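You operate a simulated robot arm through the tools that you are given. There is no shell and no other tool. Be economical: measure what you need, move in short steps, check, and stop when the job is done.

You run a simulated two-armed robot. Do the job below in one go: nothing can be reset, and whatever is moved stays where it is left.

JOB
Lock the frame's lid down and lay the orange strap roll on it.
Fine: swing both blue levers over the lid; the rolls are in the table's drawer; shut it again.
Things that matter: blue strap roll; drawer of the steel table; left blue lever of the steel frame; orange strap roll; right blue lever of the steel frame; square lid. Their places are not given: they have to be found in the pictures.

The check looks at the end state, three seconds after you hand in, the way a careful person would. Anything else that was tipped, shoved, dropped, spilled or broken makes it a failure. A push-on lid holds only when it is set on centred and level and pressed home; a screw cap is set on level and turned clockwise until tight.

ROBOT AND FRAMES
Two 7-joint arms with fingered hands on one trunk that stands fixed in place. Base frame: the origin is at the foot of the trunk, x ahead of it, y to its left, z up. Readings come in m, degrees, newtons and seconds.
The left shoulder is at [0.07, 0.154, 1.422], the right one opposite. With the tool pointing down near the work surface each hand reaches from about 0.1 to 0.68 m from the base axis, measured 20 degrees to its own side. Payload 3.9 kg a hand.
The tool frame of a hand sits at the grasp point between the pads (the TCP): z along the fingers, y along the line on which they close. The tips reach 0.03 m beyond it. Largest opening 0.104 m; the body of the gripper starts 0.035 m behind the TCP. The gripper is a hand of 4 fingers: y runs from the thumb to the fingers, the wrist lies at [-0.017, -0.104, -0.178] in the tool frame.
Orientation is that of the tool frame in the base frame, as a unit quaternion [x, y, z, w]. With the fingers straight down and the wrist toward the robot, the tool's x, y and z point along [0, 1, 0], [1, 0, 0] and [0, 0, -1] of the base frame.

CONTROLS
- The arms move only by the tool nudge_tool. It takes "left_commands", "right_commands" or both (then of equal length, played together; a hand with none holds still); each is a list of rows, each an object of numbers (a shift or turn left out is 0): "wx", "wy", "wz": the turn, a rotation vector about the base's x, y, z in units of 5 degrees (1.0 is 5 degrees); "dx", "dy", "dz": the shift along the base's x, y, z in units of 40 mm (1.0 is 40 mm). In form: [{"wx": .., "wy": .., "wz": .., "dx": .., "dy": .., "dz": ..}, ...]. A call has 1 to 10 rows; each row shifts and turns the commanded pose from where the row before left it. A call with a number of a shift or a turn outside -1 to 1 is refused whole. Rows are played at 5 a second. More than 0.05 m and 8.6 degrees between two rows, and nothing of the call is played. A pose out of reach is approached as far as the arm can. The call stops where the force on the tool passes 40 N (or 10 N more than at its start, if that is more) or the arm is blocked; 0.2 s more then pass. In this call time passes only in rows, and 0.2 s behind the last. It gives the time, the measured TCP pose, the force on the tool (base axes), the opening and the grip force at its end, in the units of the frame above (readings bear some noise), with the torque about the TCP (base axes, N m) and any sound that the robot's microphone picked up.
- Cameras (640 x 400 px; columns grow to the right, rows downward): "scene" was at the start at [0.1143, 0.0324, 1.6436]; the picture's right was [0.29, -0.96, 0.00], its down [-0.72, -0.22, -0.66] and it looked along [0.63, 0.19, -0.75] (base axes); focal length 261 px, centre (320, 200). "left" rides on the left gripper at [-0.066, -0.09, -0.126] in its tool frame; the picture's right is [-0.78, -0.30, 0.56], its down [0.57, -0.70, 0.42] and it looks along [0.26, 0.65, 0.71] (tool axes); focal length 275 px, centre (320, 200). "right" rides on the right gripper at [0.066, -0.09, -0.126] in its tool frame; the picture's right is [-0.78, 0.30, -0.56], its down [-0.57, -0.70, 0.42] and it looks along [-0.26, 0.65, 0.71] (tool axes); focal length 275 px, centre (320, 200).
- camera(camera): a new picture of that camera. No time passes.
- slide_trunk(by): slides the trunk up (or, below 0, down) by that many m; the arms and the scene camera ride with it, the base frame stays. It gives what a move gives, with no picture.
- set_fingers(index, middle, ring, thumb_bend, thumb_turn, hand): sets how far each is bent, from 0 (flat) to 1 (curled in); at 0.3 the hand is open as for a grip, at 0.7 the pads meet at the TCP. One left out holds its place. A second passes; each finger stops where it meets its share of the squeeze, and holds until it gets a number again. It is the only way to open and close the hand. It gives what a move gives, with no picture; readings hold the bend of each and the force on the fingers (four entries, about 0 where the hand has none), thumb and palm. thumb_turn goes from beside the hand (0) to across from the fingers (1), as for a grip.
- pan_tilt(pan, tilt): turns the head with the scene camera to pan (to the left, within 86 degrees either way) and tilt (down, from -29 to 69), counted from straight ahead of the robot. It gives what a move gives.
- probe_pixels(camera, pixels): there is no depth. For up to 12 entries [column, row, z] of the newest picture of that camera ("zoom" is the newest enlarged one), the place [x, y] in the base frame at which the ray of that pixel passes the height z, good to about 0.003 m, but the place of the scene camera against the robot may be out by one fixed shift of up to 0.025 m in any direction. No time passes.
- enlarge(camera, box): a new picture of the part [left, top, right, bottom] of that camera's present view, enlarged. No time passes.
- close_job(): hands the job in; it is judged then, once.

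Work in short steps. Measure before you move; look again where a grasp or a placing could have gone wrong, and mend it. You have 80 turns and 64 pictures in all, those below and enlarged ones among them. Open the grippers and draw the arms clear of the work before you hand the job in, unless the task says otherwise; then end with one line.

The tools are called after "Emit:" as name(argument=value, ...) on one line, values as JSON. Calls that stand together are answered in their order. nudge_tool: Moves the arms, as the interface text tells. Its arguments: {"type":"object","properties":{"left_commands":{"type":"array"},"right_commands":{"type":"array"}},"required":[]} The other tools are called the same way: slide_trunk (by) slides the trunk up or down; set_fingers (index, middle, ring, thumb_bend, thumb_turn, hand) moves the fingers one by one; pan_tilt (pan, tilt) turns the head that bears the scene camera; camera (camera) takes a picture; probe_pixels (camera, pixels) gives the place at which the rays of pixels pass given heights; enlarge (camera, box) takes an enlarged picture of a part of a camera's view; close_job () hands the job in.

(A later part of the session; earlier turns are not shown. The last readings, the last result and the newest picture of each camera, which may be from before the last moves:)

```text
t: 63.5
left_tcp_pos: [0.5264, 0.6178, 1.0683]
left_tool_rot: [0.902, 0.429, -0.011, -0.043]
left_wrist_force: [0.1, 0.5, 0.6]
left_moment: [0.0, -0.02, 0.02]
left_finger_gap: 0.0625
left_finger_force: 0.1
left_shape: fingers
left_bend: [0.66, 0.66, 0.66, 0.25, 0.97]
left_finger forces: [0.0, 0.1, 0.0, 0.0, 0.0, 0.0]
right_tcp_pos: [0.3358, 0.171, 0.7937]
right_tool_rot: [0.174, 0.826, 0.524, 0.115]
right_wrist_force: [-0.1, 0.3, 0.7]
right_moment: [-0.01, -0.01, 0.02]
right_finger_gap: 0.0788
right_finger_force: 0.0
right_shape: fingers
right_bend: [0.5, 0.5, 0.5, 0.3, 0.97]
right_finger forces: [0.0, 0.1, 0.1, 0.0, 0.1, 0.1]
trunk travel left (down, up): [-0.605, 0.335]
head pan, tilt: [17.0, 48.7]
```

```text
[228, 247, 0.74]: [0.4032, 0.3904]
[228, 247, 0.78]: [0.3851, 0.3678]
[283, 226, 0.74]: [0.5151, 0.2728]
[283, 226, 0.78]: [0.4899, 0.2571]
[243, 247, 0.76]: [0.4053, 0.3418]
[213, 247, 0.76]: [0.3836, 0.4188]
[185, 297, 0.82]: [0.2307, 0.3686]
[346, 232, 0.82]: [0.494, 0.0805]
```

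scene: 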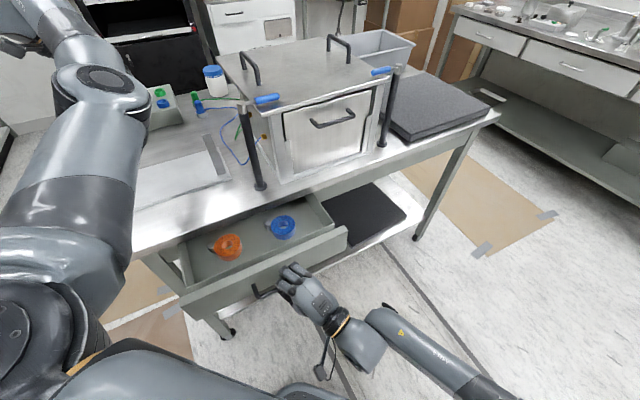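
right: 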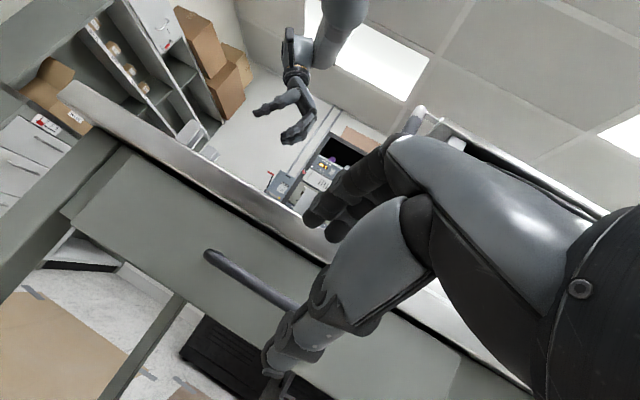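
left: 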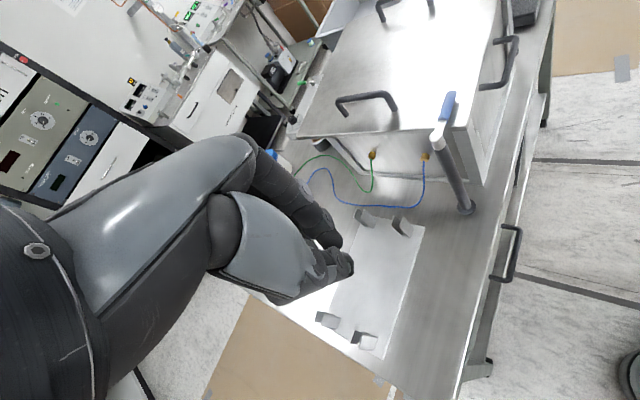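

By geometry the orange roll's far side is still under the table edge, so the drawer must come out further. I close on the handle again and pull another 0.08 m.

Emit:
set_fingers(hand="right", index=0.85, middle=0.85, ring=0.85, thumb_bend=0.8)

Emit:
nudge_tool(right_commands=[{"dx": -0.3, "dy": -0.31}, {"dx": -0.3, "dy": -0.31}, {"dx": -0.3, "dy": -0.31}, {"dx": -0.3, "dy": -0.31}, {"dx": -0.2, "dy": -0.21}])

Emit:
enlarge(camera="scene", box=[130, 190, 350, 340])

```text
t: 64.5
left_tcp_pos: [0.5273, 0.6176, 1.0674]
left_tool_rot: [0.902, 0.43, -0.011, -0.043]
left_wrist_force: [-0.5, -0.5, -0.5]
left_moment: [0.01, 0.0, 0.03]
left_finger_gap: 0.0627
left_finger_force: 0.0
left_shape: fingers
left_bend: [0.66, 0.66, 0.66, 0.25, 0.97]
left_finger forces: [0.0, 0.0, 0.1, 0.0, 0.0, 0.0]
right_tcp_pos: [0.3359, 0.171, 0.7937]
right_tool_rot: [0.173, 0.826, 0.524, 0.114]
right_wrist_force: [0.0, 0.9, 0.2]
right_moment: [0.0, 0.0, -0.03]
right_finger_gap: 0.0034
right_finger_force: 0.0
right_shape: fingers
right_bend: [0.84, 0.85, 0.85, 0.73, 0.97]
right_finger forces: [0.0, 0.0, 0.1, 0.0, 0.0, 0.1]
trunk travel left (down, up): [-0.605, 0.335]
head pan, tilt: [17.0, 48.7]
```

```text
t: 65.8
left_tcp_pos: [0.5267, 0.6172, 1.0687]
left_tool_rot: [0.902, 0.43, -0.011, -0.042]
left_wrist_force: [0.3, 0.0, 0.2]
left_moment: [0.01, 0.04, 0.01]
left_finger_gap: 0.0627
left_finger_force: 0.0
left_shape: fingers
left_bend: [0.66, 0.66, 0.66, 0.25, 0.97]
left_finger forces: [0.0, 0.0, 0.0, 0.1, 0.1, 0.1]
right_tcp_pos: [0.2887, 0.1089, 0.7958]
right_tool_rot: [0.173, 0.826, 0.525, 0.111]
right_wrist_force: [-0.1, -1.6, 0.1]
right_moment: [-0.01, -0.01, -0.02]
right_finger_gap: 0.0041
right_finger_force: 0.1
right_shape: fingers
right_bend: [0.84, 0.85, 0.85, 0.73, 0.97]
right_finger forces: [0.0, 0.0, 0.0, 0.0, 0.1, 0.1]
right hand out of reach, approached as far as the arm can: row 4
trunk travel left (down, up): [-0.605, 0.335]
head pan, tilt: [17.0, 48.7]
```

```text
2.67 times, centred on (240, 265) of scene
```

zoom: 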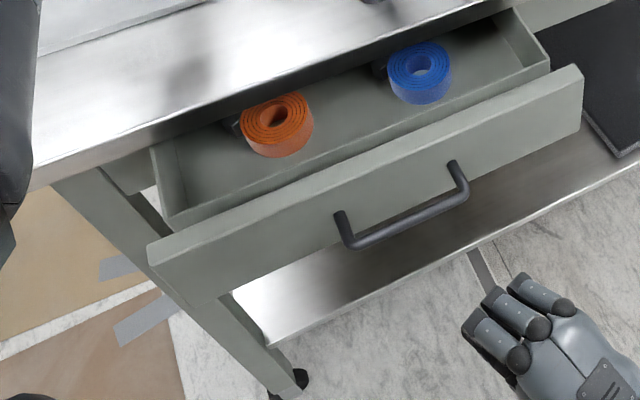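

The handle slipped: the drawer stands roughly 0.1 m open and the hand closed on nothing. Instead I'll reach down inside the drawer and draw the front panel out from within; first I probe the handle, front panel top and rolls.

Emit:
probe_pixels(camera="zoom", pixels=[[350, 243, 0.787], [465, 193, 0.787], [152, 252, 0.83], [580, 70, 0.83], [152, 252, 0.81], [580, 70, 0.81], [277, 116, 0.76], [277, 116, 0.78], [422, 62, 0.76], [300, 75, 0.84], [245, 125, 0.76], [313, 120, 0.76]])

Emit:
slide_trunk(by=0.1)

Emit:
nudge_tool(right_commands=[{"wx": -0.914, "wy": 0.407, "dz": 0.3}, {"wx": -0.914, "wy": 0.407, "dz": 0.3}, {"wx": -0.914, "wy": 0.407, "dz": 0.3}, {"wx": -0.914, "wy": 0.407, "dy": 0.3}, {"wx": -0.914, "wy": 0.407, "dy": 0.3}, {"wx": -0.914, "wy": 0.407, "dy": 0.3}, {"wx": -0.914, "wy": 0.407, "dx": 0.2, "dy": 0.2}, {"wx": -0.914, "wy": 0.407, "dx": 0.3}, {"wx": -0.914, "wy": 0.407, "dx": 0.3}, {"wx": -0.914, "wy": 0.407, "dx": 0.3}])

Emit:
set_fingers(hand="right", index=0.7, middle=0.7, ring=0.7, thumb_bend=0.7)

```text
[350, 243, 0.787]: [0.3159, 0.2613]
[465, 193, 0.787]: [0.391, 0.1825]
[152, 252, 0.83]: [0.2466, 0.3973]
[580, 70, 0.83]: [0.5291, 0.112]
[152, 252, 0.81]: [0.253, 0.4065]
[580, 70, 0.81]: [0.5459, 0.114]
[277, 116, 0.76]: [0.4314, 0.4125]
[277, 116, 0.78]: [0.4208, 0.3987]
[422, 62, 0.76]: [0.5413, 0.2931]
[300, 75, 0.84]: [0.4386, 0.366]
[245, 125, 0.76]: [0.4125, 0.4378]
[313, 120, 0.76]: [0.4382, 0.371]
```

```text
t: 67.1
left_tcp_pos: [0.5262, 0.6179, 1.1673]
left_tool_rot: [0.902, 0.43, -0.01, -0.042]
left_wrist_force: [0.1, 0.5, 0.4]
left_moment: [0.01, -0.01, -0.04]
left_finger_gap: 0.0627
left_finger_force: 0.1
left_shape: fingers
left_bend: [0.66, 0.66, 0.66, 0.25, 0.97]
left_finger forces: [0.0, 0.1, 0.0, 0.0, 0.0, 0.0]
right_tcp_pos: [0.2881, 0.1096, 0.8956]
right_tool_rot: [0.174, 0.826, 0.525, 0.111]
right_wrist_force: [0.0, -0.3, 0.1]
right_moment: [0.01, 0.0, -0.02]
right_finger_gap: 0.0044
right_finger_force: 0.1
right_shape: fingers
right_bend: [0.85, 0.85, 0.85, 0.73, 0.98]
right_finger forces: [0.0, 0.1, 0.0, 0.0, 0.0, 0.0]
trunk travel left (down, up): [-0.705, 0.235]
head pan, tilt: [17.0, 48.7]
```

```text
t: 69.3
left_tcp_pos: [0.5271, 0.6183, 1.1675]
left_tool_rot: [0.902, 0.43, -0.011, -0.043]
left_wrist_force: [0.6, 0.9, 0.1]
left_moment: [0.0, 0.0, 0.01]
left_finger_gap: 0.0625
left_finger_force: 0.1
left_shape: fingers
left_bend: [0.66, 0.66, 0.66, 0.25, 0.97]
left_finger forces: [0.0, 0.1, 0.1, 0.0, 0.1, 0.0]
right_tcp_pos: [0.3335, 0.1527, 0.9311]
right_tool_rot: [0.205, 0.97, 0.125, 0.026]
right_wrist_force: [0.1, 0.1, -0.7]
right_moment: [0.02, -0.01, -0.02]
right_finger_gap: 0.0046
right_finger_force: 0.1
right_shape: fingers
right_bend: [0.85, 0.85, 0.85, 0.73, 0.98]
right_finger forces: [0.1, 0.0, 0.1, 0.0, 0.0, 0.0]
trunk travel left (down, up): [-0.705, 0.235]
head pan, tilt: [17.0, 48.7]
```

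```text
t: 70.3
left_tcp_pos: [0.5267, 0.6177, 1.1696]
left_tool_rot: [0.902, 0.43, -0.01, -0.042]
left_wrist_force: [0.5, -0.1, 0.4]
left_moment: [-0.01, 0.01, 0.0]
left_finger_gap: 0.0628
left_finger_force: 0.0
left_shape: fingers
left_bend: [0.66, 0.66, 0.66, 0.25, 0.97]
left_finger forces: [0.0, 0.1, 0.0, 0.0, 0.0, 0.1]
right_tcp_pos: [0.3325, 0.1527, 0.9301]
right_tool_rot: [0.205, 0.97, 0.126, 0.027]
right_wrist_force: [-0.2, -0.6, -0.8]
right_moment: [0.01, -0.01, 0.0]
right_finger_gap: 0.0028
right_finger_force: 0.1
right_shape: fingers
right_bend: [0.7, 0.7, 0.7, 0.7, 0.97]
right_finger forces: [0.1, 0.1, 0.0, 0.0, 0.0, 0.1]
trunk travel left (down, up): [-0.705, 0.235]
head pan, tilt: [17.0, 48.7]
```

The drawer is about 0.12 m open. I'll pinch the top edge of the front panel from above instead; a right-hand picture refines its place and the roll's.

Emit:
camera(camera="right")

```text
12 pictures are left
```

right: 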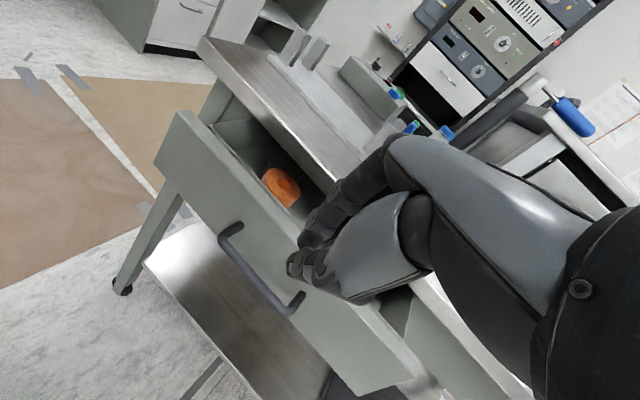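

I probe the panel's top corner (183,111), handle ends, roll centre (281,187) and table edge in this view for stereo.

Emit:
probe_pixels(camera="right", pixels=[[183, 111, 0.81], [183, 111, 0.83], [222, 238, 0.787], [290, 314, 0.787], [281, 187, 0.74], [281, 187, 0.76], [281, 187, 0.78], [428, 372, 0.81], [428, 372, 0.83], [310, 165, 0.84], [264, 180, 0.76], [297, 200, 0.76]])

```text
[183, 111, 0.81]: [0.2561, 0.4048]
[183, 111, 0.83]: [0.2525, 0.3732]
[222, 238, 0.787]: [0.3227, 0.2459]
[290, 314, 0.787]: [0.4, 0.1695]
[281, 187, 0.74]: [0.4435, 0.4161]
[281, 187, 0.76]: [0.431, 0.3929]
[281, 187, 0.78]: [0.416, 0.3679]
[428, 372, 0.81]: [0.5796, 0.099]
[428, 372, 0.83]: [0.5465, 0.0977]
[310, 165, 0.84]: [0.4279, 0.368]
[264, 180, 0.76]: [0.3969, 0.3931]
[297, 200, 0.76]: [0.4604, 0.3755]
```

The panel's top edge is at z ≈ 0.818, n ≈ 0.46, and the roll centre about (0.44,0.41,0.745), still under the table edge. I open the hand moderately and move above the panel's right half.

Emit:
set_fingers(hand="right", index=0.45, middle=0.45, ring=0.45, thumb_bend=0.35)

Emit:
nudge_tool(right_commands=[{"dx": 0.52, "dy": 0.38, "wz": -0.5}, {"dx": 0.52, "dy": 0.38, "wz": -0.5}, {"dx": 0.52, "dy": 0.38, "wz": -0.5}, {"dx": 0.52, "dy": 0.38, "wz": -0.5}, {"dx": 0.52, "dy": 0.38, "dz": -0.6}, {"dz": -0.5}])

Emit:
camera(camera="scene")

```text
t: 71.3
left_tcp_pos: [0.5256, 0.6181, 1.1676]
left_tool_rot: [0.902, 0.43, -0.011, -0.042]
left_wrist_force: [-0.6, -0.5, -0.2]
left_moment: [0.02, 0.02, 0.01]
left_finger_gap: 0.0622
left_finger_force: 0.2
left_shape: fingers
left_bend: [0.66, 0.66, 0.66, 0.25, 0.97]
left_finger forces: [0.1, 0.0, 0.0, 0.0, 0.1, 0.0]
right_tcp_pos: [0.3334, 0.152, 0.9323]
right_tool_rot: [0.205, 0.97, 0.126, 0.026]
right_wrist_force: [-0.1, 0.2, 0.2]
right_moment: [0.01, -0.04, 0.03]
right_finger_gap: 0.0787
right_finger_force: 0.0
right_shape: fingers
right_bend: [0.45, 0.45, 0.45, 0.35, 0.97]
right_finger forces: [0.1, 0.0, 0.0, 0.0, 0.1, 0.0]
trunk travel left (down, up): [-0.705, 0.235]
head pan, tilt: [17.0, 48.7]
```

```text
t: 72.7
left_tcp_pos: [0.5257, 0.6191, 1.1687]
left_tool_rot: [0.902, 0.43, -0.011, -0.042]
left_wrist_force: [0.6, 0.6, 0.0]
left_moment: [-0.01, -0.05, 0.01]
left_finger_gap: 0.0625
left_finger_force: 0.2
left_shape: fingers
left_bend: [0.66, 0.66, 0.66, 0.25, 0.97]
left_finger forces: [0.1, 0.0, 0.1, 0.0, 0.0, 0.1]
right_tcp_pos: [0.4365, 0.2278, 0.888]
right_tool_rot: [0.288, 0.949, 0.124, 0.037]
right_wrist_force: [0.2, 0.5, 0.1]
right_moment: [0.0, -0.02, 0.01]
right_finger_gap: 0.079
right_finger_force: 0.1
right_shape: fingers
right_bend: [0.45, 0.45, 0.45, 0.35, 0.97]
right_finger forces: [0.1, 0.0, 0.1, 0.0, 0.0, 0.0]
trunk travel left (down, up): [-0.705, 0.235]
head pan, tilt: [17.0, 48.7]
```

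```text
11 pictures are left
```

scene: 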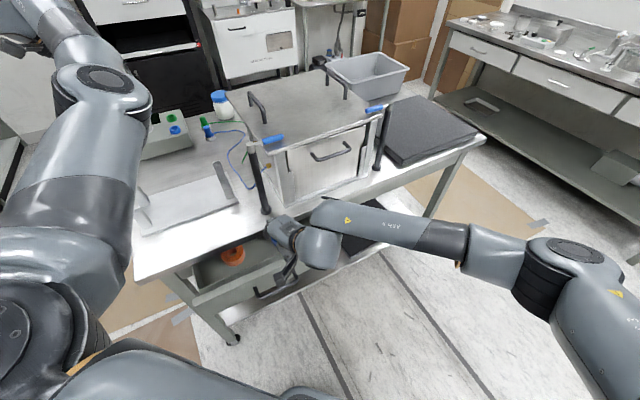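

I descend in place toward z ≈ 0.808, watching for contact, then close if free.

Emit:
nudge_tool(right_commands=[{"dz": -0.5}, {"dz": -0.5}, {"dz": -0.5}, {"dz": -0.5}])

Emit:
camera(camera="right")

```text
t: 73.6
left_tcp_pos: [0.5244, 0.618, 1.1691]
left_tool_rot: [0.902, 0.431, -0.011, -0.043]
left_wrist_force: [0.2, -0.6, -0.5]
left_moment: [0.02, 0.01, -0.03]
left_finger_gap: 0.0626
left_finger_force: 0.0
left_shape: fingers
left_bend: [0.66, 0.66, 0.66, 0.25, 0.97]
left_finger forces: [0.0, 0.0, 0.0, 0.0, 0.1, 0.0]
right_tcp_pos: [0.4376, 0.2358, 0.8252]
right_tool_rot: [0.285, 0.948, 0.135, 0.035]
right_wrist_force: [-0.7, 0.5, 0.2]
right_moment: [0.01, 0.06, -0.1]
right_finger_gap: 0.0798
right_finger_force: 0.6
right_shape: fingers
right_bend: [0.45, 0.45, 0.45, 0.35, 0.97]
right_finger forces: [0.1, 0.0, 0.0, 0.0, 1.7, 0.1]
trunk travel left (down, up): [-0.705, 0.235]
head pan, tilt: [17.0, 48.7]
stopped in row 4 (right hand): the force on the tool passed its limit at 54 N (the readings are from after the stop); the commanded pose is now the measured one
```

```text
10 pictures are left
```

right: 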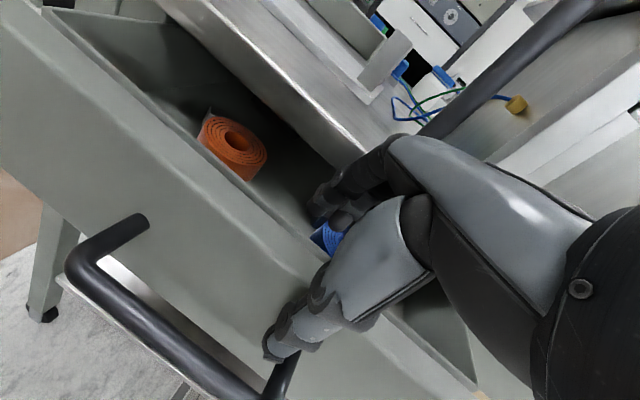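

The thumb landed on the handle's post, but the fingers are inside the drawer with the panel between. Overlap is enough; I lift slightly and close on the panel.

Emit:
nudge_tool(right_commands=[{"dz": 0.08}])

Emit:
set_fingers(hand="right", index=0.85, middle=0.85, ring=0.85, thumb_bend=0.8)

Emit:
nudge_tool(right_commands=[{"dx": -0.3, "dy": -0.3}, {"dx": -0.3, "dy": -0.3}, {"dx": -0.3, "dy": -0.3}, {"dx": -0.3, "dy": -0.3}, {"dx": -0.3, "dy": -0.3}, {"dx": -0.3, "dy": -0.3}])

Emit:
camera(camera="right")

```text
t: 74.0
left_tcp_pos: [0.5269, 0.617, 1.168]
left_tool_rot: [0.902, 0.43, -0.01, -0.042]
left_wrist_force: [-0.1, 0.0, 0.6]
left_moment: [-0.01, 0.0, 0.03]
left_finger_gap: 0.0626
left_finger_force: 0.1
left_shape: fingers
left_bend: [0.66, 0.66, 0.66, 0.25, 0.97]
left_finger forces: [0.1, 0.1, 0.0, 0.0, 0.0, 0.0]
right_tcp_pos: [0.4367, 0.2353, 0.8293]
right_tool_rot: [0.286, 0.948, 0.134, 0.036]
right_wrist_force: [1.0, -0.3, 0.1]
right_moment: [-0.01, 0.01, 0.0]
right_finger_gap: 0.0795
right_finger_force: 0.0
right_shape: fingers
right_bend: [0.45, 0.45, 0.45, 0.35, 0.97]
right_finger forces: [0.0, 0.0, 0.1, 0.0, 0.0, 0.0]
trunk travel left (down, up): [-0.705, 0.235]
head pan, tilt: [17.0, 48.7]
```

```text
t: 75.0
left_tcp_pos: [0.5271, 0.6176, 1.1678]
left_tool_rot: [0.901, 0.431, -0.012, -0.042]
left_wrist_force: [-1.1, 0.5, 0.0]
left_moment: [0.02, 0.0, 0.01]
left_finger_gap: 0.0627
left_finger_force: 0.1
left_shape: fingers
left_bend: [0.66, 0.66, 0.66, 0.25, 0.97]
left_finger forces: [0.1, 0.0, 0.0, 0.1, 0.0, 0.0]
right_tcp_pos: [0.439, 0.2359, 0.8288]
right_tool_rot: [0.286, 0.948, 0.134, 0.036]
right_wrist_force: [1.8, -2.3, -2.0]
right_moment: [-0.39, 0.19, 0.34]
right_finger_gap: 0.0492
right_finger_force: 22.8
right_shape: fingers
right_bend: [0.62, 0.66, 0.68, 0.47, 0.97]
right_finger forces: [7.7, 8.0, 6.8, 0.0, 23.7, 0.0]
trunk travel left (down, up): [-0.705, 0.235]
head pan, tilt: [17.0, 48.7]
```

```text
t: 76.4
left_tcp_pos: [0.5273, 0.6169, 1.1677]
left_tool_rot: [0.902, 0.429, -0.011, -0.043]
left_wrist_force: [0.4, -0.1, 0.5]
left_moment: [0.01, -0.01, -0.02]
left_finger_gap: 0.0625
left_finger_force: 0.0
left_shape: fingers
left_bend: [0.66, 0.66, 0.66, 0.25, 0.97]
left_finger forces: [0.1, 0.0, 0.0, 0.0, 0.1, 0.0]
right_tcp_pos: [0.3652, 0.1614, 0.8296]
right_tool_rot: [0.285, 0.948, 0.134, 0.035]
right_wrist_force: [2.2, -2.4, -4.2]
right_moment: [-0.33, 0.15, 0.27]
right_finger_gap: 0.0493
right_finger_force: 23.4
right_shape: fingers
right_bend: [0.62, 0.66, 0.68, 0.47, 0.97]
right_finger forces: [8.1, 7.9, 6.6, 0.0, 23.1, 0.1]
trunk travel left (down, up): [-0.705, 0.235]
head pan, tilt: [17.0, 48.7]
```

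```text
9 pictures are left
```

right: 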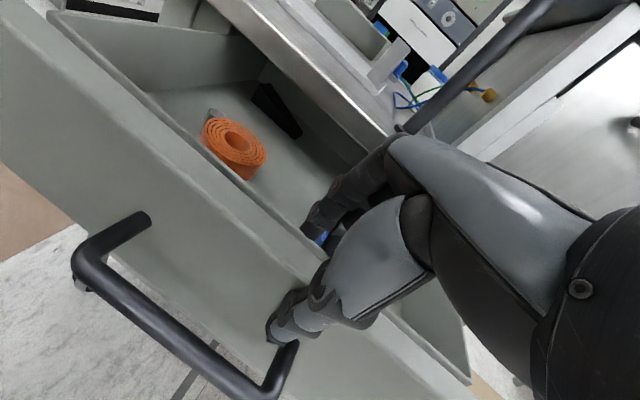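

The pinch holds (23 N) and the drawer followed; it's now about 0.225 m open. I pull 3 cm more for clearance, then probe the roll from this new view.

Emit:
nudge_tool(right_commands=[{"dx": -0.25, "dy": -0.25}, {"dx": -0.25, "dy": -0.25}])

Emit:
camera(camera="scene")

Emit:
camera(camera="right")

```text
t: 77.0
left_tcp_pos: [0.5266, 0.6167, 1.1691]
left_tool_rot: [0.902, 0.43, -0.011, -0.044]
left_wrist_force: [-0.4, -0.1, 0.4]
left_moment: [0.02, -0.05, 0.03]
left_finger_gap: 0.0627
left_finger_force: 0.1
left_shape: fingers
left_bend: [0.66, 0.66, 0.66, 0.25, 0.97]
left_finger forces: [0.0, 0.0, 0.0, 0.1, 0.0, 0.1]
right_tcp_pos: [0.3451, 0.1422, 0.8286]
right_tool_rot: [0.285, 0.948, 0.134, 0.035]
right_wrist_force: [0.8, -4.0, -2.8]
right_moment: [-0.36, 0.2, 0.34]
right_finger_gap: 0.0487
right_finger_force: 22.8
right_shape: fingers
right_bend: [0.63, 0.66, 0.68, 0.47, 0.97]
right_finger forces: [7.4, 7.3, 6.5, 0.1, 24.2, 0.1]
trunk travel left (down, up): [-0.705, 0.235]
head pan, tilt: [17.0, 48.7]
```

```text
8 pictures are left
```

scene: 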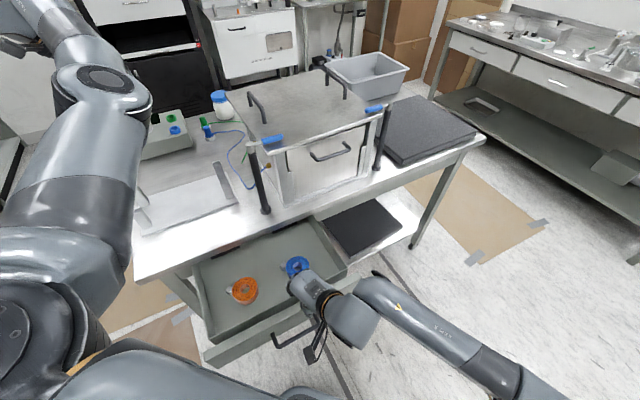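

```text
7 pictures are left
```

right: 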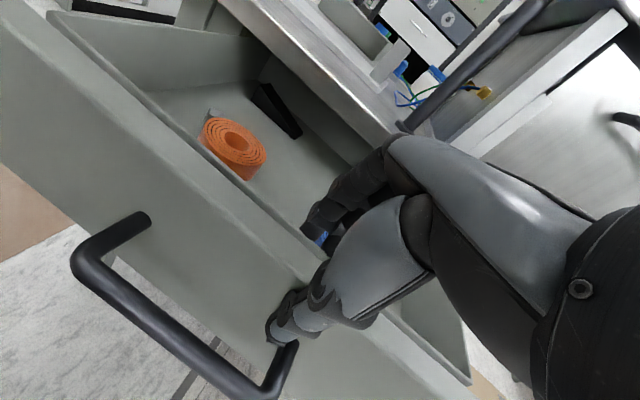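

The drawer is widely open and the roll stands well in front of the table edge: scene (243,288), right view (235,141). I probe both for the roll's position and size.

Emit:
probe_pixels(camera="right", pixels=[[235, 141, 0.73], [235, 141, 0.75], [235, 141, 0.77], [203, 135, 0.75], [267, 152, 0.75], [222, 118, 0.75], [246, 165, 0.75], [240, 180, 0.71], [240, 180, 0.72], [211, 115, 0.73]])

Emit:
probe_pixels(camera="scene", pixels=[[243, 288, 0.73], [243, 288, 0.75], [243, 288, 0.77], [230, 290, 0.75], [257, 286, 0.75], [243, 278, 0.75], [243, 298, 0.75], [228, 290, 0.73], [297, 264, 0.75]])

```text
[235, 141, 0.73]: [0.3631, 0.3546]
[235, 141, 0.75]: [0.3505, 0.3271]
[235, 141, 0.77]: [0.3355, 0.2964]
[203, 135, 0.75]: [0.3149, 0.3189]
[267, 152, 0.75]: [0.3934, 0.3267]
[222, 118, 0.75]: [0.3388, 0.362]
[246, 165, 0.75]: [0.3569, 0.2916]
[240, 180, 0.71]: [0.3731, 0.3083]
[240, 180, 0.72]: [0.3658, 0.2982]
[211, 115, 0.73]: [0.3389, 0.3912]
```

```text
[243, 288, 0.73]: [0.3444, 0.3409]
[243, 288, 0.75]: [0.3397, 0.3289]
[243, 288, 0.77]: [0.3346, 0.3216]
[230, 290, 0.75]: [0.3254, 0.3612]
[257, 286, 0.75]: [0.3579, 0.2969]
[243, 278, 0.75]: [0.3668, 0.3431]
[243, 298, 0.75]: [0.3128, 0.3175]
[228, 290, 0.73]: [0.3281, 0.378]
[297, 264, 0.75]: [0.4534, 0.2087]
```

Roll centre is about (0.344,0.320), top z ≈ 0.753, diameter ≈ 0.07, with its buckle on the far-left side. I release the panel, lift, straighten the tool to vertical and move above the roll.

Emit:
set_fingers(hand="right", index=0.4, middle=0.4, ring=0.4, thumb_bend=0.3)

Emit:
nudge_tool(right_commands=[{"dz": 0.7}, {"dz": 0.7}, {"dz": 0.7}, {"wx": -0.835, "wy": 0.55, "dy": 0.4}, {"wx": -0.835, "wy": 0.55, "dy": 0.7}, {"wx": -0.835, "wy": 0.55, "dy": 0.9}, {"wz": -0.7, "dy": 0.9}, {"wz": -0.7, "dy": 0.9}, {"wz": -0.6, "dy": 0.65}])

Emit:
set_fingers(hand="right", index=0.3, middle=0.3, ring=0.3, thumb_bend=0.3)

Emit:
camera(camera="right")

```text
t: 78.0
left_tcp_pos: [0.5269, 0.6182, 1.1671]
left_tool_rot: [0.902, 0.43, -0.011, -0.043]
left_wrist_force: [0.4, -0.3, -0.3]
left_moment: [0.02, 0.0, 0.01]
left_finger_gap: 0.0628
left_finger_force: 0.1
left_shape: fingers
left_bend: [0.66, 0.66, 0.66, 0.25, 0.97]
left_finger forces: [0.1, 0.1, 0.1, 0.0, 0.0, 0.0]
right_tcp_pos: [0.3459, 0.1426, 0.8298]
right_tool_rot: [0.285, 0.948, 0.134, 0.034]
right_wrist_force: [1.6, -0.4, -0.4]
right_moment: [0.02, 0.0, -0.01]
right_finger_gap: 0.0915
right_finger_force: 0.1
right_shape: fingers
right_bend: [0.4, 0.4, 0.4, 0.3, 0.97]
right_finger forces: [0.0, 0.0, 0.1, 0.0, 0.0, 0.1]
trunk travel left (down, up): [-0.705, 0.235]
head pan, tilt: [17.0, 48.7]
```

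```text
t: 80.0
left_tcp_pos: [0.5258, 0.62, 1.1663]
left_tool_rot: [0.902, 0.43, -0.011, -0.043]
left_wrist_force: [0.6, 0.6, -0.5]
left_moment: [-0.01, 0.0, 0.01]
left_finger_gap: 0.0625
left_finger_force: 0.1
left_shape: fingers
left_bend: [0.66, 0.66, 0.66, 0.25, 0.97]
left_finger forces: [0.0, 0.0, 0.0, 0.0, 0.1, 0.1]
right_tcp_pos: [0.3446, 0.3225, 0.9121]
right_tool_rot: [0.371, 0.929, 0.008, -0.001]
right_wrist_force: [-0.4, 0.3, -0.5]
right_moment: [-0.05, -0.03, 0.03]
right_finger_gap: 0.0916
right_finger_force: 0.0
right_shape: fingers
right_bend: [0.4, 0.4, 0.4, 0.3, 0.97]
right_finger forces: [0.1, 0.1, 0.0, 0.0, 0.0, 0.1]
trunk travel left (down, up): [-0.705, 0.235]
head pan, tilt: [17.0, 48.7]
```

```text
t: 81.0
left_tcp_pos: [0.5276, 0.6175, 1.167]
left_tool_rot: [0.902, 0.43, -0.012, -0.041]
left_wrist_force: [-0.2, -0.2, -0.5]
left_moment: [-0.03, 0.03, 0.02]
left_finger_gap: 0.0628
left_finger_force: 0.1
left_shape: fingers
left_bend: [0.66, 0.66, 0.66, 0.25, 0.97]
left_finger forces: [0.1, 0.0, 0.0, 0.0, 0.0, 0.0]
right_tcp_pos: [0.3448, 0.3219, 0.9141]
right_tool_rot: [0.372, 0.928, 0.01, -0.002]
right_wrist_force: [0.5, 0.7, 0.1]
right_moment: [0.02, 0.04, -0.01]
right_finger_gap: 0.1044
right_finger_force: 0.1
right_shape: fingers
right_bend: [0.3, 0.3, 0.3, 0.3, 0.97]
right_finger forces: [0.0, 0.0, 0.0, 0.0, 0.0, 0.0]
trunk travel left (down, up): [-0.705, 0.235]
head pan, tilt: [17.0, 48.7]
```

```text
6 pictures are left
```

right: 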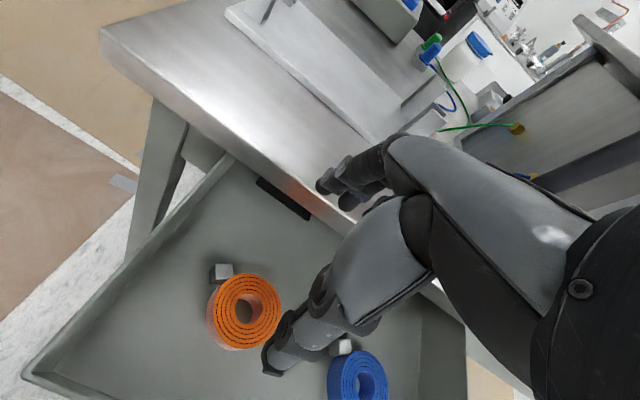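

Reached above; now the roll is at (244,310) in the right view with its buckle at (221,271). I probe its centre to align.

Emit:
probe_pixels(camera="right", pixels=[[245, 308, 0.745], [245, 308, 0.755], [207, 312, 0.75], [282, 305, 0.75], [240, 273, 0.75], [246, 347, 0.75], [220, 270, 0.73], [335, 225, 0.84], [290, 200, 0.84]])

```text
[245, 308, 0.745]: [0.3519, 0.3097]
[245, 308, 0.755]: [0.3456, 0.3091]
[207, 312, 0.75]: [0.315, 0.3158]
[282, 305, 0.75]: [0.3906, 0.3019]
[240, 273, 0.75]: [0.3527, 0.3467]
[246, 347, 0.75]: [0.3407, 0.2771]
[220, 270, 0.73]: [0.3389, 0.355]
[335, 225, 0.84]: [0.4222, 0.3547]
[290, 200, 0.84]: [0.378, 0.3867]
```

The roll centre is (0.349,0.310), the table edge about 8 cm beyond. I centre the hand, biased slightly away from the edge, and descend.

Emit:
set_fingers(hand="right", index=0.33, middle=0.33, ring=0.33)

Emit:
nudge_tool(right_commands=[{"dx": 0.04, "dy": -0.36}, {"dz": -0.8}, {"dz": -0.8}, {"dz": -0.7}, {"dz": -0.6}, {"dz": -0.4}, {"dz": -0.3}])

```text
t: 82.0
left_tcp_pos: [0.5263, 0.6181, 1.1685]
left_tool_rot: [0.902, 0.429, -0.011, -0.042]
left_wrist_force: [-0.3, 0.3, -0.4]
left_moment: [-0.03, -0.01, 0.01]
left_finger_gap: 0.0625
left_finger_force: 0.0
left_shape: fingers
left_bend: [0.66, 0.66, 0.66, 0.25, 0.97]
left_finger forces: [0.1, 0.0, 0.0, 0.0, 0.0, 0.1]
right_tcp_pos: [0.3449, 0.322, 0.9129]
right_tool_rot: [0.371, 0.929, 0.009, -0.003]
right_wrist_force: [0.5, 0.0, -0.7]
right_moment: [0.0, 0.0, 0.01]
right_finger_gap: 0.101
right_finger_force: 0.0
right_shape: fingers
right_bend: [0.33, 0.33, 0.33, 0.3, 0.97]
right_finger forces: [0.0, 0.0, 0.0, 0.0, 0.0, 0.1]
trunk travel left (down, up): [-0.705, 0.235]
head pan, tilt: [17.0, 48.7]
```

```text
t: 83.6
left_tcp_pos: [0.527, 0.6169, 1.1675]
left_tool_rot: [0.902, 0.43, -0.011, -0.041]
left_wrist_force: [0.2, -0.1, 0.3]
left_moment: [-0.03, 0.0, -0.01]
left_finger_gap: 0.0625
left_finger_force: 0.1
left_shape: fingers
left_bend: [0.66, 0.66, 0.66, 0.25, 0.97]
left_finger forces: [0.0, 0.0, 0.0, 0.0, 0.0, 0.0]
right_tcp_pos: [0.3605, 0.302, 0.7725]
right_tool_rot: [0.38, 0.925, 0.012, 0.002]
right_wrist_force: [-0.3, 0.5, 0.9]
right_moment: [-0.04, 0.0, -0.02]
right_finger_gap: 0.101
right_finger_force: 0.1
right_shape: fingers
right_bend: [0.33, 0.33, 0.33, 0.3, 0.97]
right_finger forces: [0.0, 0.0, 0.1, 0.0, 0.0, 0.0]
trunk travel left (down, up): [-0.705, 0.235]
head pan, tilt: [17.0, 48.7]
```

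The hand drifted to (0.3605,0.302) at z 0.7725 without force. I correct it toward (0.347,0.308) at this height.

Emit:
nudge_tool(right_commands=[{"dx": -0.05, "dy": 0.03}, {}])

Emit:
camera(camera="scene")

```text
t: 84.2
left_tcp_pos: [0.5258, 0.6172, 1.1692]
left_tool_rot: [0.902, 0.43, -0.01, -0.043]
left_wrist_force: [0.1, 0.2, 0.2]
left_moment: [0.02, -0.03, -0.01]
left_finger_gap: 0.0626
left_finger_force: 0.1
left_shape: fingers
left_bend: [0.66, 0.66, 0.66, 0.25, 0.97]
left_finger forces: [0.0, 0.1, 0.1, 0.0, 0.1, 0.1]
right_tcp_pos: [0.3599, 0.2992, 0.7691]
right_tool_rot: [0.384, 0.923, 0.01, 0.002]
right_wrist_force: [-2.0, 1.4, 9.7]
right_moment: [0.43, -0.54, 0.18]
right_finger_gap: 0.1009
right_finger_force: 5.6
right_shape: fingers
right_bend: [0.33, 0.31, 0.33, 0.3, 0.97]
right_finger forces: [0.1, 11.1, 0.0, 0.0, 0.0, 0.0]
trunk travel left (down, up): [-0.705, 0.235]
head pan, tilt: [17.0, 48.7]
```

```text
5 pictures are left
```

scene: 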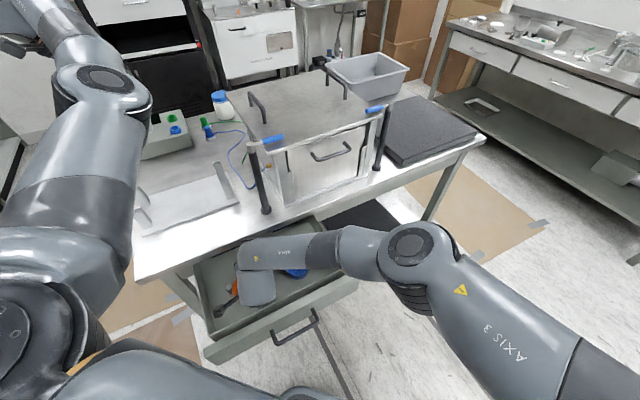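

The forearm runs very low over the drawer's right side, which likely blocked the arm. Combining views puts the roll at (0.3415,0.309) with top 0.76. I lift, raise the trunk 0.08 m so the forearm slopes down more steeply, and re-centre.

Emit:
nudge_tool(right_commands=[{"dz": 0.6}, {"dz": 0.8}, {"dz": 0.8}])

Emit:
slide_trunk(by=0.1)

Emit:
nudge_tool(right_commands=[{"dx": -0.25, "dy": 0.1, "dz": -0.5}, {"dx": -0.2, "dy": 0.1, "dz": -0.5}, {"dz": -0.5}, {"dz": -0.5}])

```text
t: 85.0
left_tcp_pos: [0.5271, 0.6169, 1.1676]
left_tool_rot: [0.902, 0.43, -0.011, -0.042]
left_wrist_force: [0.1, -1.3, -0.2]
left_moment: [0.03, 0.01, 0.0]
left_finger_gap: 0.0626
left_finger_force: 0.0
left_shape: fingers
left_bend: [0.66, 0.66, 0.66, 0.25, 0.97]
left_finger forces: [0.1, 0.0, 0.0, 0.0, 0.0, 0.1]
right_tcp_pos: [0.3449, 0.308, 0.8573]
right_tool_rot: [0.371, 0.929, 0.01, -0.002]
right_wrist_force: [0.5, -0.1, 0.2]
right_moment: [-0.02, -0.04, -0.05]
right_finger_gap: 0.1009
right_finger_force: 0.0
right_shape: fingers
right_bend: [0.33, 0.33, 0.33, 0.3, 0.97]
right_finger forces: [0.1, 0.1, 0.1, 0.0, 0.0, 0.0]
trunk travel left (down, up): [-0.705, 0.235]
head pan, tilt: [17.0, 48.7]
```

```text
t: 86.4
left_tcp_pos: [0.527, 0.6185, 1.2673]
left_tool_rot: [0.902, 0.43, -0.012, -0.043]
left_wrist_force: [0.4, 0.0, 0.3]
left_moment: [-0.02, 0.04, 0.01]
left_finger_gap: 0.0624
left_finger_force: 0.1
left_shape: fingers
left_bend: [0.66, 0.66, 0.66, 0.25, 0.97]
left_finger forces: [0.1, 0.0, 0.1, 0.0, 0.0, 0.1]
right_tcp_pos: [0.3465, 0.3087, 0.9568]
right_tool_rot: [0.371, 0.928, 0.009, -0.002]
right_wrist_force: [-0.3, 0.3, 0.5]
right_moment: [0.01, 0.02, 0.03]
right_finger_gap: 0.1012
right_finger_force: 0.0
right_shape: fingers
right_bend: [0.33, 0.33, 0.33, 0.3, 0.97]
right_finger forces: [0.0, 0.0, 0.1, 0.1, 0.0, 0.0]
trunk travel left (down, up): [-0.805, 0.135]
head pan, tilt: [17.0, 48.7]
```

```text
t: 87.6
left_tcp_pos: [0.5258, 0.6172, 1.2686]
left_tool_rot: [0.902, 0.43, -0.011, -0.042]
left_wrist_force: [-0.2, 0.6, 0.6]
left_moment: [0.01, -0.01, 0.0]
left_finger_gap: 0.0625
left_finger_force: 0.0
left_shape: fingers
left_bend: [0.66, 0.66, 0.66, 0.25, 0.97]
left_finger forces: [0.1, 0.0, 0.0, 0.0, 0.0, 0.0]
right_tcp_pos: [0.4071, 0.2842, 0.887]
right_tool_rot: [0.428, 0.904, 0.016, 0.014]
right_wrist_force: [-0.8, -0.3, -0.5]
right_moment: [0.03, 0.02, -0.02]
right_finger_gap: 0.101
right_finger_force: 0.1
right_shape: fingers
right_bend: [0.33, 0.33, 0.33, 0.3, 0.97]
right_finger forces: [0.0, 0.0, 0.0, 0.0, 0.0, 0.0]
trunk travel left (down, up): [-0.805, 0.135]
head pan, tilt: [17.0, 48.7]
stopped in row 4 (right hand): the arm was blocked; the commanded pose is now the measured one
```

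The arm is blocked by a wrist limit (yaw got forced down to 39°), not by contact. I go up, bring the trunk back down 0.1 m, and re-approach with yaw ≈ 60°, curling the index finger away so that it doesn't land on the buckle.

Emit:
nudge_tool(right_commands=[{"dz": 0.8, "dx": 0.2, "dy": -0.2}, {"dz": 0.8, "wz": 0.8}, {"dz": 0.8, "wz": 0.8}, {"wz": 0.9}, {"wz": 0.9}, {"wz": 0.9}])

Emit:
slide_trunk(by=-0.1)

Emit:
set_fingers(hand="right", index=1.0)

```text
t: 89.0
left_tcp_pos: [0.5263, 0.6176, 1.2676]
left_tool_rot: [0.902, 0.43, -0.011, -0.043]
left_wrist_force: [0.3, 1.2, -0.7]
left_moment: [-0.02, 0.02, -0.03]
left_finger_gap: 0.0628
left_finger_force: 0.1
left_shape: fingers
left_bend: [0.66, 0.66, 0.66, 0.25, 0.97]
left_finger forces: [0.1, 0.1, 0.0, 0.1, 0.0, 0.1]
right_tcp_pos: [0.4121, 0.2781, 0.9834]
right_tool_rot: [0.248, 0.968, 0.019, 0.01]
right_wrist_force: [-0.5, 0.5, -0.2]
right_moment: [-0.05, 0.01, 0.01]
right_finger_gap: 0.1008
right_finger_force: 0.1
right_shape: fingers
right_bend: [0.33, 0.33, 0.33, 0.3, 0.97]
right_finger forces: [0.0, 0.0, 0.1, 0.0, 0.0, 0.1]
trunk travel left (down, up): [-0.805, 0.135]
head pan, tilt: [17.0, 48.7]
```

```text
t: 90.3
left_tcp_pos: [0.525, 0.615, 1.1718]
left_tool_rot: [0.902, 0.43, -0.011, -0.043]
left_wrist_force: [0.2, 0.3, 0.1]
left_moment: [0.0, 0.01, 0.01]
left_finger_gap: 0.0625
left_finger_force: 0.1
left_shape: fingers
left_bend: [0.66, 0.66, 0.66, 0.25, 0.97]
left_finger forces: [0.0, 0.1, 0.1, 0.0, 0.0, 0.0]
right_tcp_pos: [0.4107, 0.2768, 0.8858]
right_tool_rot: [0.249, 0.968, 0.023, 0.011]
right_wrist_force: [-1.4, -4.4, 22.4]
right_moment: [0.93, -0.96, -0.12]
right_finger_gap: 0.1011
right_finger_force: 11.6
right_shape: fingers
right_bend: [0.33, 0.3, 0.33, 0.3, 0.97]
right_finger forces: [0.0, 22.9, 0.0, 0.0, 0.0, 0.0]
trunk travel left (down, up): [-0.705, 0.235]
head pan, tilt: [17.0, 48.7]
```

```text
t: 91.3
left_tcp_pos: [0.524, 0.6136, 1.1708]
left_tool_rot: [0.902, 0.429, -0.01, -0.043]
left_wrist_force: [-0.6, 0.2, 0.0]
left_moment: [0.02, -0.02, -0.01]
left_finger_gap: 0.0625
left_finger_force: 0.1
left_shape: fingers
left_bend: [0.66, 0.66, 0.66, 0.25, 0.97]
left_finger forces: [0.0, 0.0, 0.0, 0.1, 0.0, 0.1]
right_tcp_pos: [0.4103, 0.276, 0.8859]
right_tool_rot: [0.249, 0.968, 0.022, 0.011]
right_wrist_force: [0.2, -6.3, 28.6]
right_moment: [1.26, -1.29, -0.28]
right_finger_gap: 0.0647
right_finger_force: 14.5
right_shape: fingers
right_bend: [1.0, 0.3, 0.33, 0.3, 0.97]
right_finger forces: [0.0, 29.4, 0.1, 0.0, 0.1, 0.0]
trunk travel left (down, up): [-0.705, 0.235]
head pan, tilt: [17.0, 48.7]
```

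The longest (middle) fingertip is pressing on the table edge at 29 N; I lift off at once, move toward the robot over the roll at safe height.

Emit:
nudge_tool(right_commands=[{"dz": 0.5}, {"dz": 0.4}, {"dx": -0.45, "dy": 0.15}, {"dx": -0.45, "dy": 0.2}, {"dx": -0.45, "dy": 0.25}, {"dx": -0.4, "dy": 0.2}])

Emit:
camera(camera="right")

```text
t: 92.7
left_tcp_pos: [0.5271, 0.6187, 1.167]
left_tool_rot: [0.902, 0.43, -0.012, -0.042]
left_wrist_force: [-0.2, 0.4, 0.0]
left_moment: [-0.02, 0.0, 0.0]
left_finger_gap: 0.0626
left_finger_force: 0.1
left_shape: fingers
left_bend: [0.66, 0.66, 0.66, 0.25, 0.97]
left_finger forces: [0.2, 0.0, 0.0, 0.0, 0.1, 0.0]
right_tcp_pos: [0.3411, 0.3104, 0.9195]
right_tool_rot: [0.249, 0.968, 0.018, 0.011]
right_wrist_force: [-0.4, 0.5, -0.1]
right_moment: [0.03, -0.01, 0.03]
right_finger_gap: 0.0647
right_finger_force: 0.0
right_shape: fingers
right_bend: [1.0, 0.33, 0.33, 0.3, 0.97]
right_finger forces: [0.0, 0.0, 0.0, 0.0, 0.0, 0.0]
trunk travel left (down, up): [-0.705, 0.235]
head pan, tilt: [17.0, 48.7]
```

```text
4 pictures are left
```

right: 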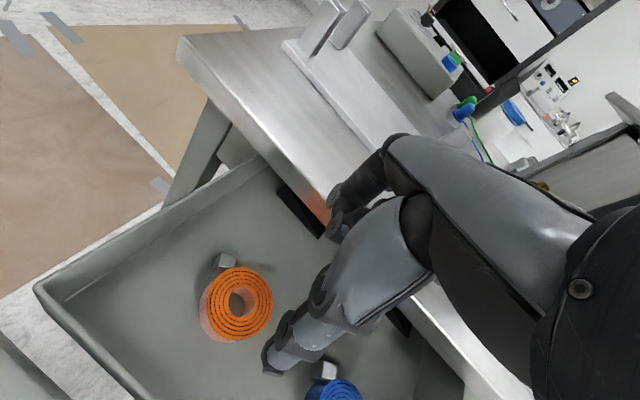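

The roll centre is at (238,302), which is nearly straight below the TCP. I probe it to trim the last millimetres.

Emit:
probe_pixels(camera="right", pixels=[[238, 302, 0.755], [238, 302, 0.7615], [201, 305, 0.76], [274, 300, 0.76], [236, 268, 0.76], [240, 338, 0.76], [224, 261, 0.74]])

```text
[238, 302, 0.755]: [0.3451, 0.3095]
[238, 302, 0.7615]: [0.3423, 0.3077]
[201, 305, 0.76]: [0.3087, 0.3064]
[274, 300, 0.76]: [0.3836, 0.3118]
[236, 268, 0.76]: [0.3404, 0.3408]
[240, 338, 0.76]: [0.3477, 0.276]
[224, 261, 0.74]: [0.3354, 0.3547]
```

Alignment is within 3 mm. I descend straight to TCP z ≈ 0.775.

Emit:
nudge_tool(right_commands=[{"dz": -0.7}, {"dz": -0.7}, {"dz": -0.7}, {"dz": -0.6}, {"dz": -0.5}, {"dz": -0.35}, {}])

```text
t: 94.5
left_tcp_pos: [0.5267, 0.618, 1.167]
left_tool_rot: [0.902, 0.429, -0.011, -0.042]
left_wrist_force: [0.1, -0.1, 0.4]
left_moment: [0.0, -0.03, -0.01]
left_finger_gap: 0.0625
left_finger_force: 0.1
left_shape: fingers
left_bend: [0.66, 0.66, 0.66, 0.25, 0.97]
left_finger forces: [0.0, 0.0, 0.0, 0.0, 0.0, 0.0]
right_tcp_pos: [0.3858, 0.2944, 0.7823]
right_tool_rot: [0.281, 0.959, 0.023, 0.018]
right_wrist_force: [0.3, -0.3, 0.2]
right_moment: [-0.01, 0.01, 0.01]
right_finger_gap: 0.0651
right_finger_force: 0.0
right_shape: fingers
right_bend: [1.0, 0.33, 0.33, 0.3, 0.97]
right_finger forces: [0.1, 0.0, 0.0, 0.0, 0.1, 0.0]
trunk travel left (down, up): [-0.705, 0.235]
head pan, tilt: [17.0, 48.7]
stopped in row 7 (right hand): the arm was blocked; the commanded pose is now the measured one
```

The drift occurs whenever the wrist is about 0.28 m below the shoulder – a joint limit. Lowering the trunk 0.1 m avoids it, so I lift, re-centre, then lower the trunk.

Emit:
nudge_tool(right_commands=[{"dz": 0.8}, {"dz": 0.8}, {"dz": 0.8}, {"dz": 0.8, "wz": 0.3}, {"dz": 0.4, "dx": -0.5, "dy": 0.2, "wz": 0.3}, {"dx": -0.65, "dy": 0.2, "wz": 0.3}, {}])

Emit:
slide_trunk(by=-0.11)

```text
t: 96.1
left_tcp_pos: [0.5269, 0.6173, 1.1661]
left_tool_rot: [0.902, 0.43, -0.011, -0.042]
left_wrist_force: [0.1, -0.1, 0.0]
left_moment: [-0.02, -0.01, 0.01]
left_finger_gap: 0.0624
left_finger_force: 0.0
left_shape: fingers
left_bend: [0.66, 0.66, 0.66, 0.25, 0.97]
left_finger forces: [0.0, 0.0, 0.0, 0.0, 0.0, 0.0]
right_tcp_pos: [0.3343, 0.3118, 0.9274]
right_tool_rot: [0.239, 0.971, 0.024, 0.016]
right_wrist_force: [0.1, -0.3, -0.2]
right_moment: [0.02, 0.0, -0.02]
right_finger_gap: 0.0647
right_finger_force: 0.0
right_shape: fingers
right_bend: [1.0, 0.33, 0.33, 0.3, 0.97]
right_finger forces: [0.0, 0.1, 0.0, 0.0, 0.0, 0.1]
trunk travel left (down, up): [-0.705, 0.235]
head pan, tilt: [17.0, 48.7]
```

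```text
t: 97.5
left_tcp_pos: [0.5264, 0.6182, 1.0591]
left_tool_rot: [0.902, 0.43, -0.011, -0.042]
left_wrist_force: [-0.3, -0.2, -0.6]
left_moment: [0.0, 0.01, 0.02]
left_finger_gap: 0.0628
left_finger_force: 0.0
left_shape: fingers
left_bend: [0.66, 0.66, 0.66, 0.25, 0.97]
left_finger forces: [0.0, 0.0, 0.0, 0.0, 0.0, 0.1]
right_tcp_pos: [0.3343, 0.3117, 0.8173]
right_tool_rot: [0.24, 0.97, 0.025, 0.015]
right_wrist_force: [0.8, 0.4, -0.9]
right_moment: [-0.01, -0.02, 0.03]
right_finger_gap: 0.065
right_finger_force: 0.1
right_shape: fingers
right_bend: [1.0, 0.33, 0.33, 0.3, 0.97]
right_finger forces: [0.0, 0.0, 0.0, 0.0, 0.0, 0.0]
trunk travel left (down, up): [-0.595, 0.345]
head pan, tilt: [17.0, 48.7]
```

No drift now. I trim 5 mm in x and descend to z ≈ 0.775.

Emit:
nudge_tool(right_commands=[{"dx": 0.13}, {"dz": -0.35}, {"dz": -0.35}, {"dz": -0.33}, {}])

```text
t: 98.7
left_tcp_pos: [0.5264, 0.6185, 1.0574]
left_tool_rot: [0.902, 0.43, -0.01, -0.042]
left_wrist_force: [-0.4, -0.3, 0.3]
left_moment: [-0.01, 0.0, -0.02]
left_finger_gap: 0.0624
left_finger_force: 0.0
left_shape: fingers
left_bend: [0.66, 0.66, 0.66, 0.25, 0.97]
left_finger forces: [0.0, 0.0, 0.0, 0.1, 0.1, 0.0]
right_tcp_pos: [0.3401, 0.3124, 0.7753]
right_tool_rot: [0.24, 0.97, 0.024, 0.016]
right_wrist_force: [0.3, -0.2, 0.4]
right_moment: [0.0, 0.03, 0.0]
right_finger_gap: 0.0645
right_finger_force: 0.0
right_shape: fingers
right_bend: [1.0, 0.33, 0.33, 0.3, 0.97]
right_finger forces: [0.0, 0.0, 0.1, 0.1, 0.0, 0.0]
trunk travel left (down, up): [-0.595, 0.345]
head pan, tilt: [17.0, 48.7]
```

Exactly over the roll with no contact. I go 6 mm lower and close middle, ring and thumb.

Emit:
nudge_tool(right_commands=[{"dz": -0.15}, {}])

Emit:
set_fingers(hand="right", middle=0.8, ring=0.8, thumb_bend=0.8)

```text
t: 99.3
left_tcp_pos: [0.5264, 0.6164, 1.0578]
left_tool_rot: [0.902, 0.43, -0.011, -0.042]
left_wrist_force: [-0.3, -0.8, 0.1]
left_moment: [-0.03, 0.01, -0.05]
left_finger_gap: 0.0626
left_finger_force: 0.0
left_shape: fingers
left_bend: [0.66, 0.66, 0.66, 0.25, 0.97]
left_finger forces: [0.1, 0.1, 0.0, 0.0, 0.0, 0.1]
right_tcp_pos: [0.3393, 0.3107, 0.7694]
right_tool_rot: [0.24, 0.97, 0.023, 0.015]
right_wrist_force: [-0.3, 0.1, 2.4]
right_moment: [-0.14, 0.05, -0.01]
right_finger_gap: 0.0648
right_finger_force: 1.3
right_shape: fingers
right_bend: [1.0, 0.33, 0.33, 0.3, 0.97]
right_finger forces: [0.0, 0.1, 0.0, 0.0, 3.2, 0.0]
trunk travel left (down, up): [-0.595, 0.345]
head pan, tilt: [17.0, 48.7]
```

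```text
t: 100.2
left_tcp_pos: [0.5257, 0.6185, 1.0582]
left_tool_rot: [0.902, 0.43, -0.011, -0.042]
left_wrist_force: [-0.5, -0.1, 0.6]
left_moment: [-0.02, 0.03, -0.01]
left_finger_gap: 0.0627
left_finger_force: 0.0
left_shape: fingers
left_bend: [0.66, 0.66, 0.66, 0.25, 0.97]
left_finger forces: [0.0, 0.0, 0.0, 0.1, 0.0, 0.1]
right_tcp_pos: [0.3426, 0.3133, 0.7732]
right_tool_rot: [0.242, 0.97, 0.029, 0.016]
right_wrist_force: [3.7, -4.3, 22.1]
right_moment: [-1.0, 0.62, 0.2]
right_finger_gap: 0.0555
right_finger_force: 28.3
right_shape: fingers
right_bend: [1.0, 0.51, 0.58, 0.66, 0.95]
right_finger forces: [0.0, 8.5, 8.1, 0.1, 40.0, 0.1]
trunk travel left (down, up): [-0.595, 0.345]
head pan, tilt: [17.0, 48.7]
stopped (right hand): the force on the tool passed its limit at 41 N (the readings are from after the stop); the commanded pose is now the measured one
```

The thumb shows 40 N with an upward load, so it probably scraped the drawer floor while closing; fingers read 8 N each. I lift a few mm and see whether the roll is held.

Emit:
nudge_tool(right_commands=[{"dz": 0.1}, {"dz": 0.1}, {"dz": 0.15}, {"dz": 0.15}])

Emit:
camera(camera="right")

```text
t: 101.2
left_tcp_pos: [0.526, 0.6185, 1.0579]
left_tool_rot: [0.902, 0.43, -0.012, -0.042]
left_wrist_force: [0.6, -0.1, -0.6]
left_moment: [-0.01, 0.02, -0.03]
left_finger_gap: 0.0629
left_finger_force: 0.0
left_shape: fingers
left_bend: [0.66, 0.66, 0.66, 0.25, 0.97]
left_finger forces: [0.0, 0.0, 0.0, 0.0, 0.0, 0.1]
right_tcp_pos: [0.3425, 0.3135, 0.7909]
right_tool_rot: [0.241, 0.97, 0.025, 0.017]
right_wrist_force: [0.3, 0.4, -1.0]
right_moment: [0.01, -0.05, 0.02]
right_finger_gap: 0.0545
right_finger_force: 18.5
right_shape: fingers
right_bend: [1.0, 0.5, 0.58, 0.67, 0.93]
right_finger forces: [0.1, 11.3, 7.3, 0.0, 19.1, 0.0]
trunk travel left (down, up): [-0.595, 0.345]
head pan, tilt: [17.0, 48.7]
```

```text
3 pictures are left
```

right: 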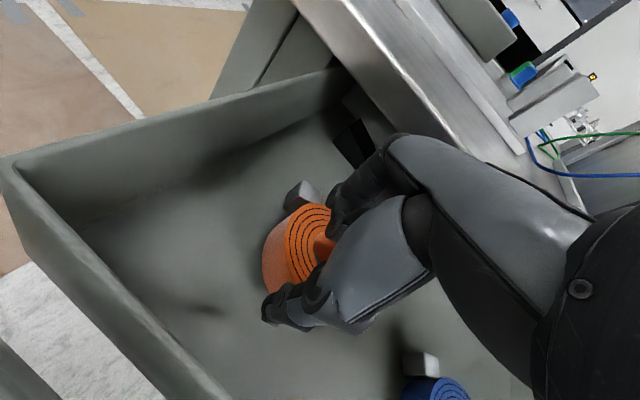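

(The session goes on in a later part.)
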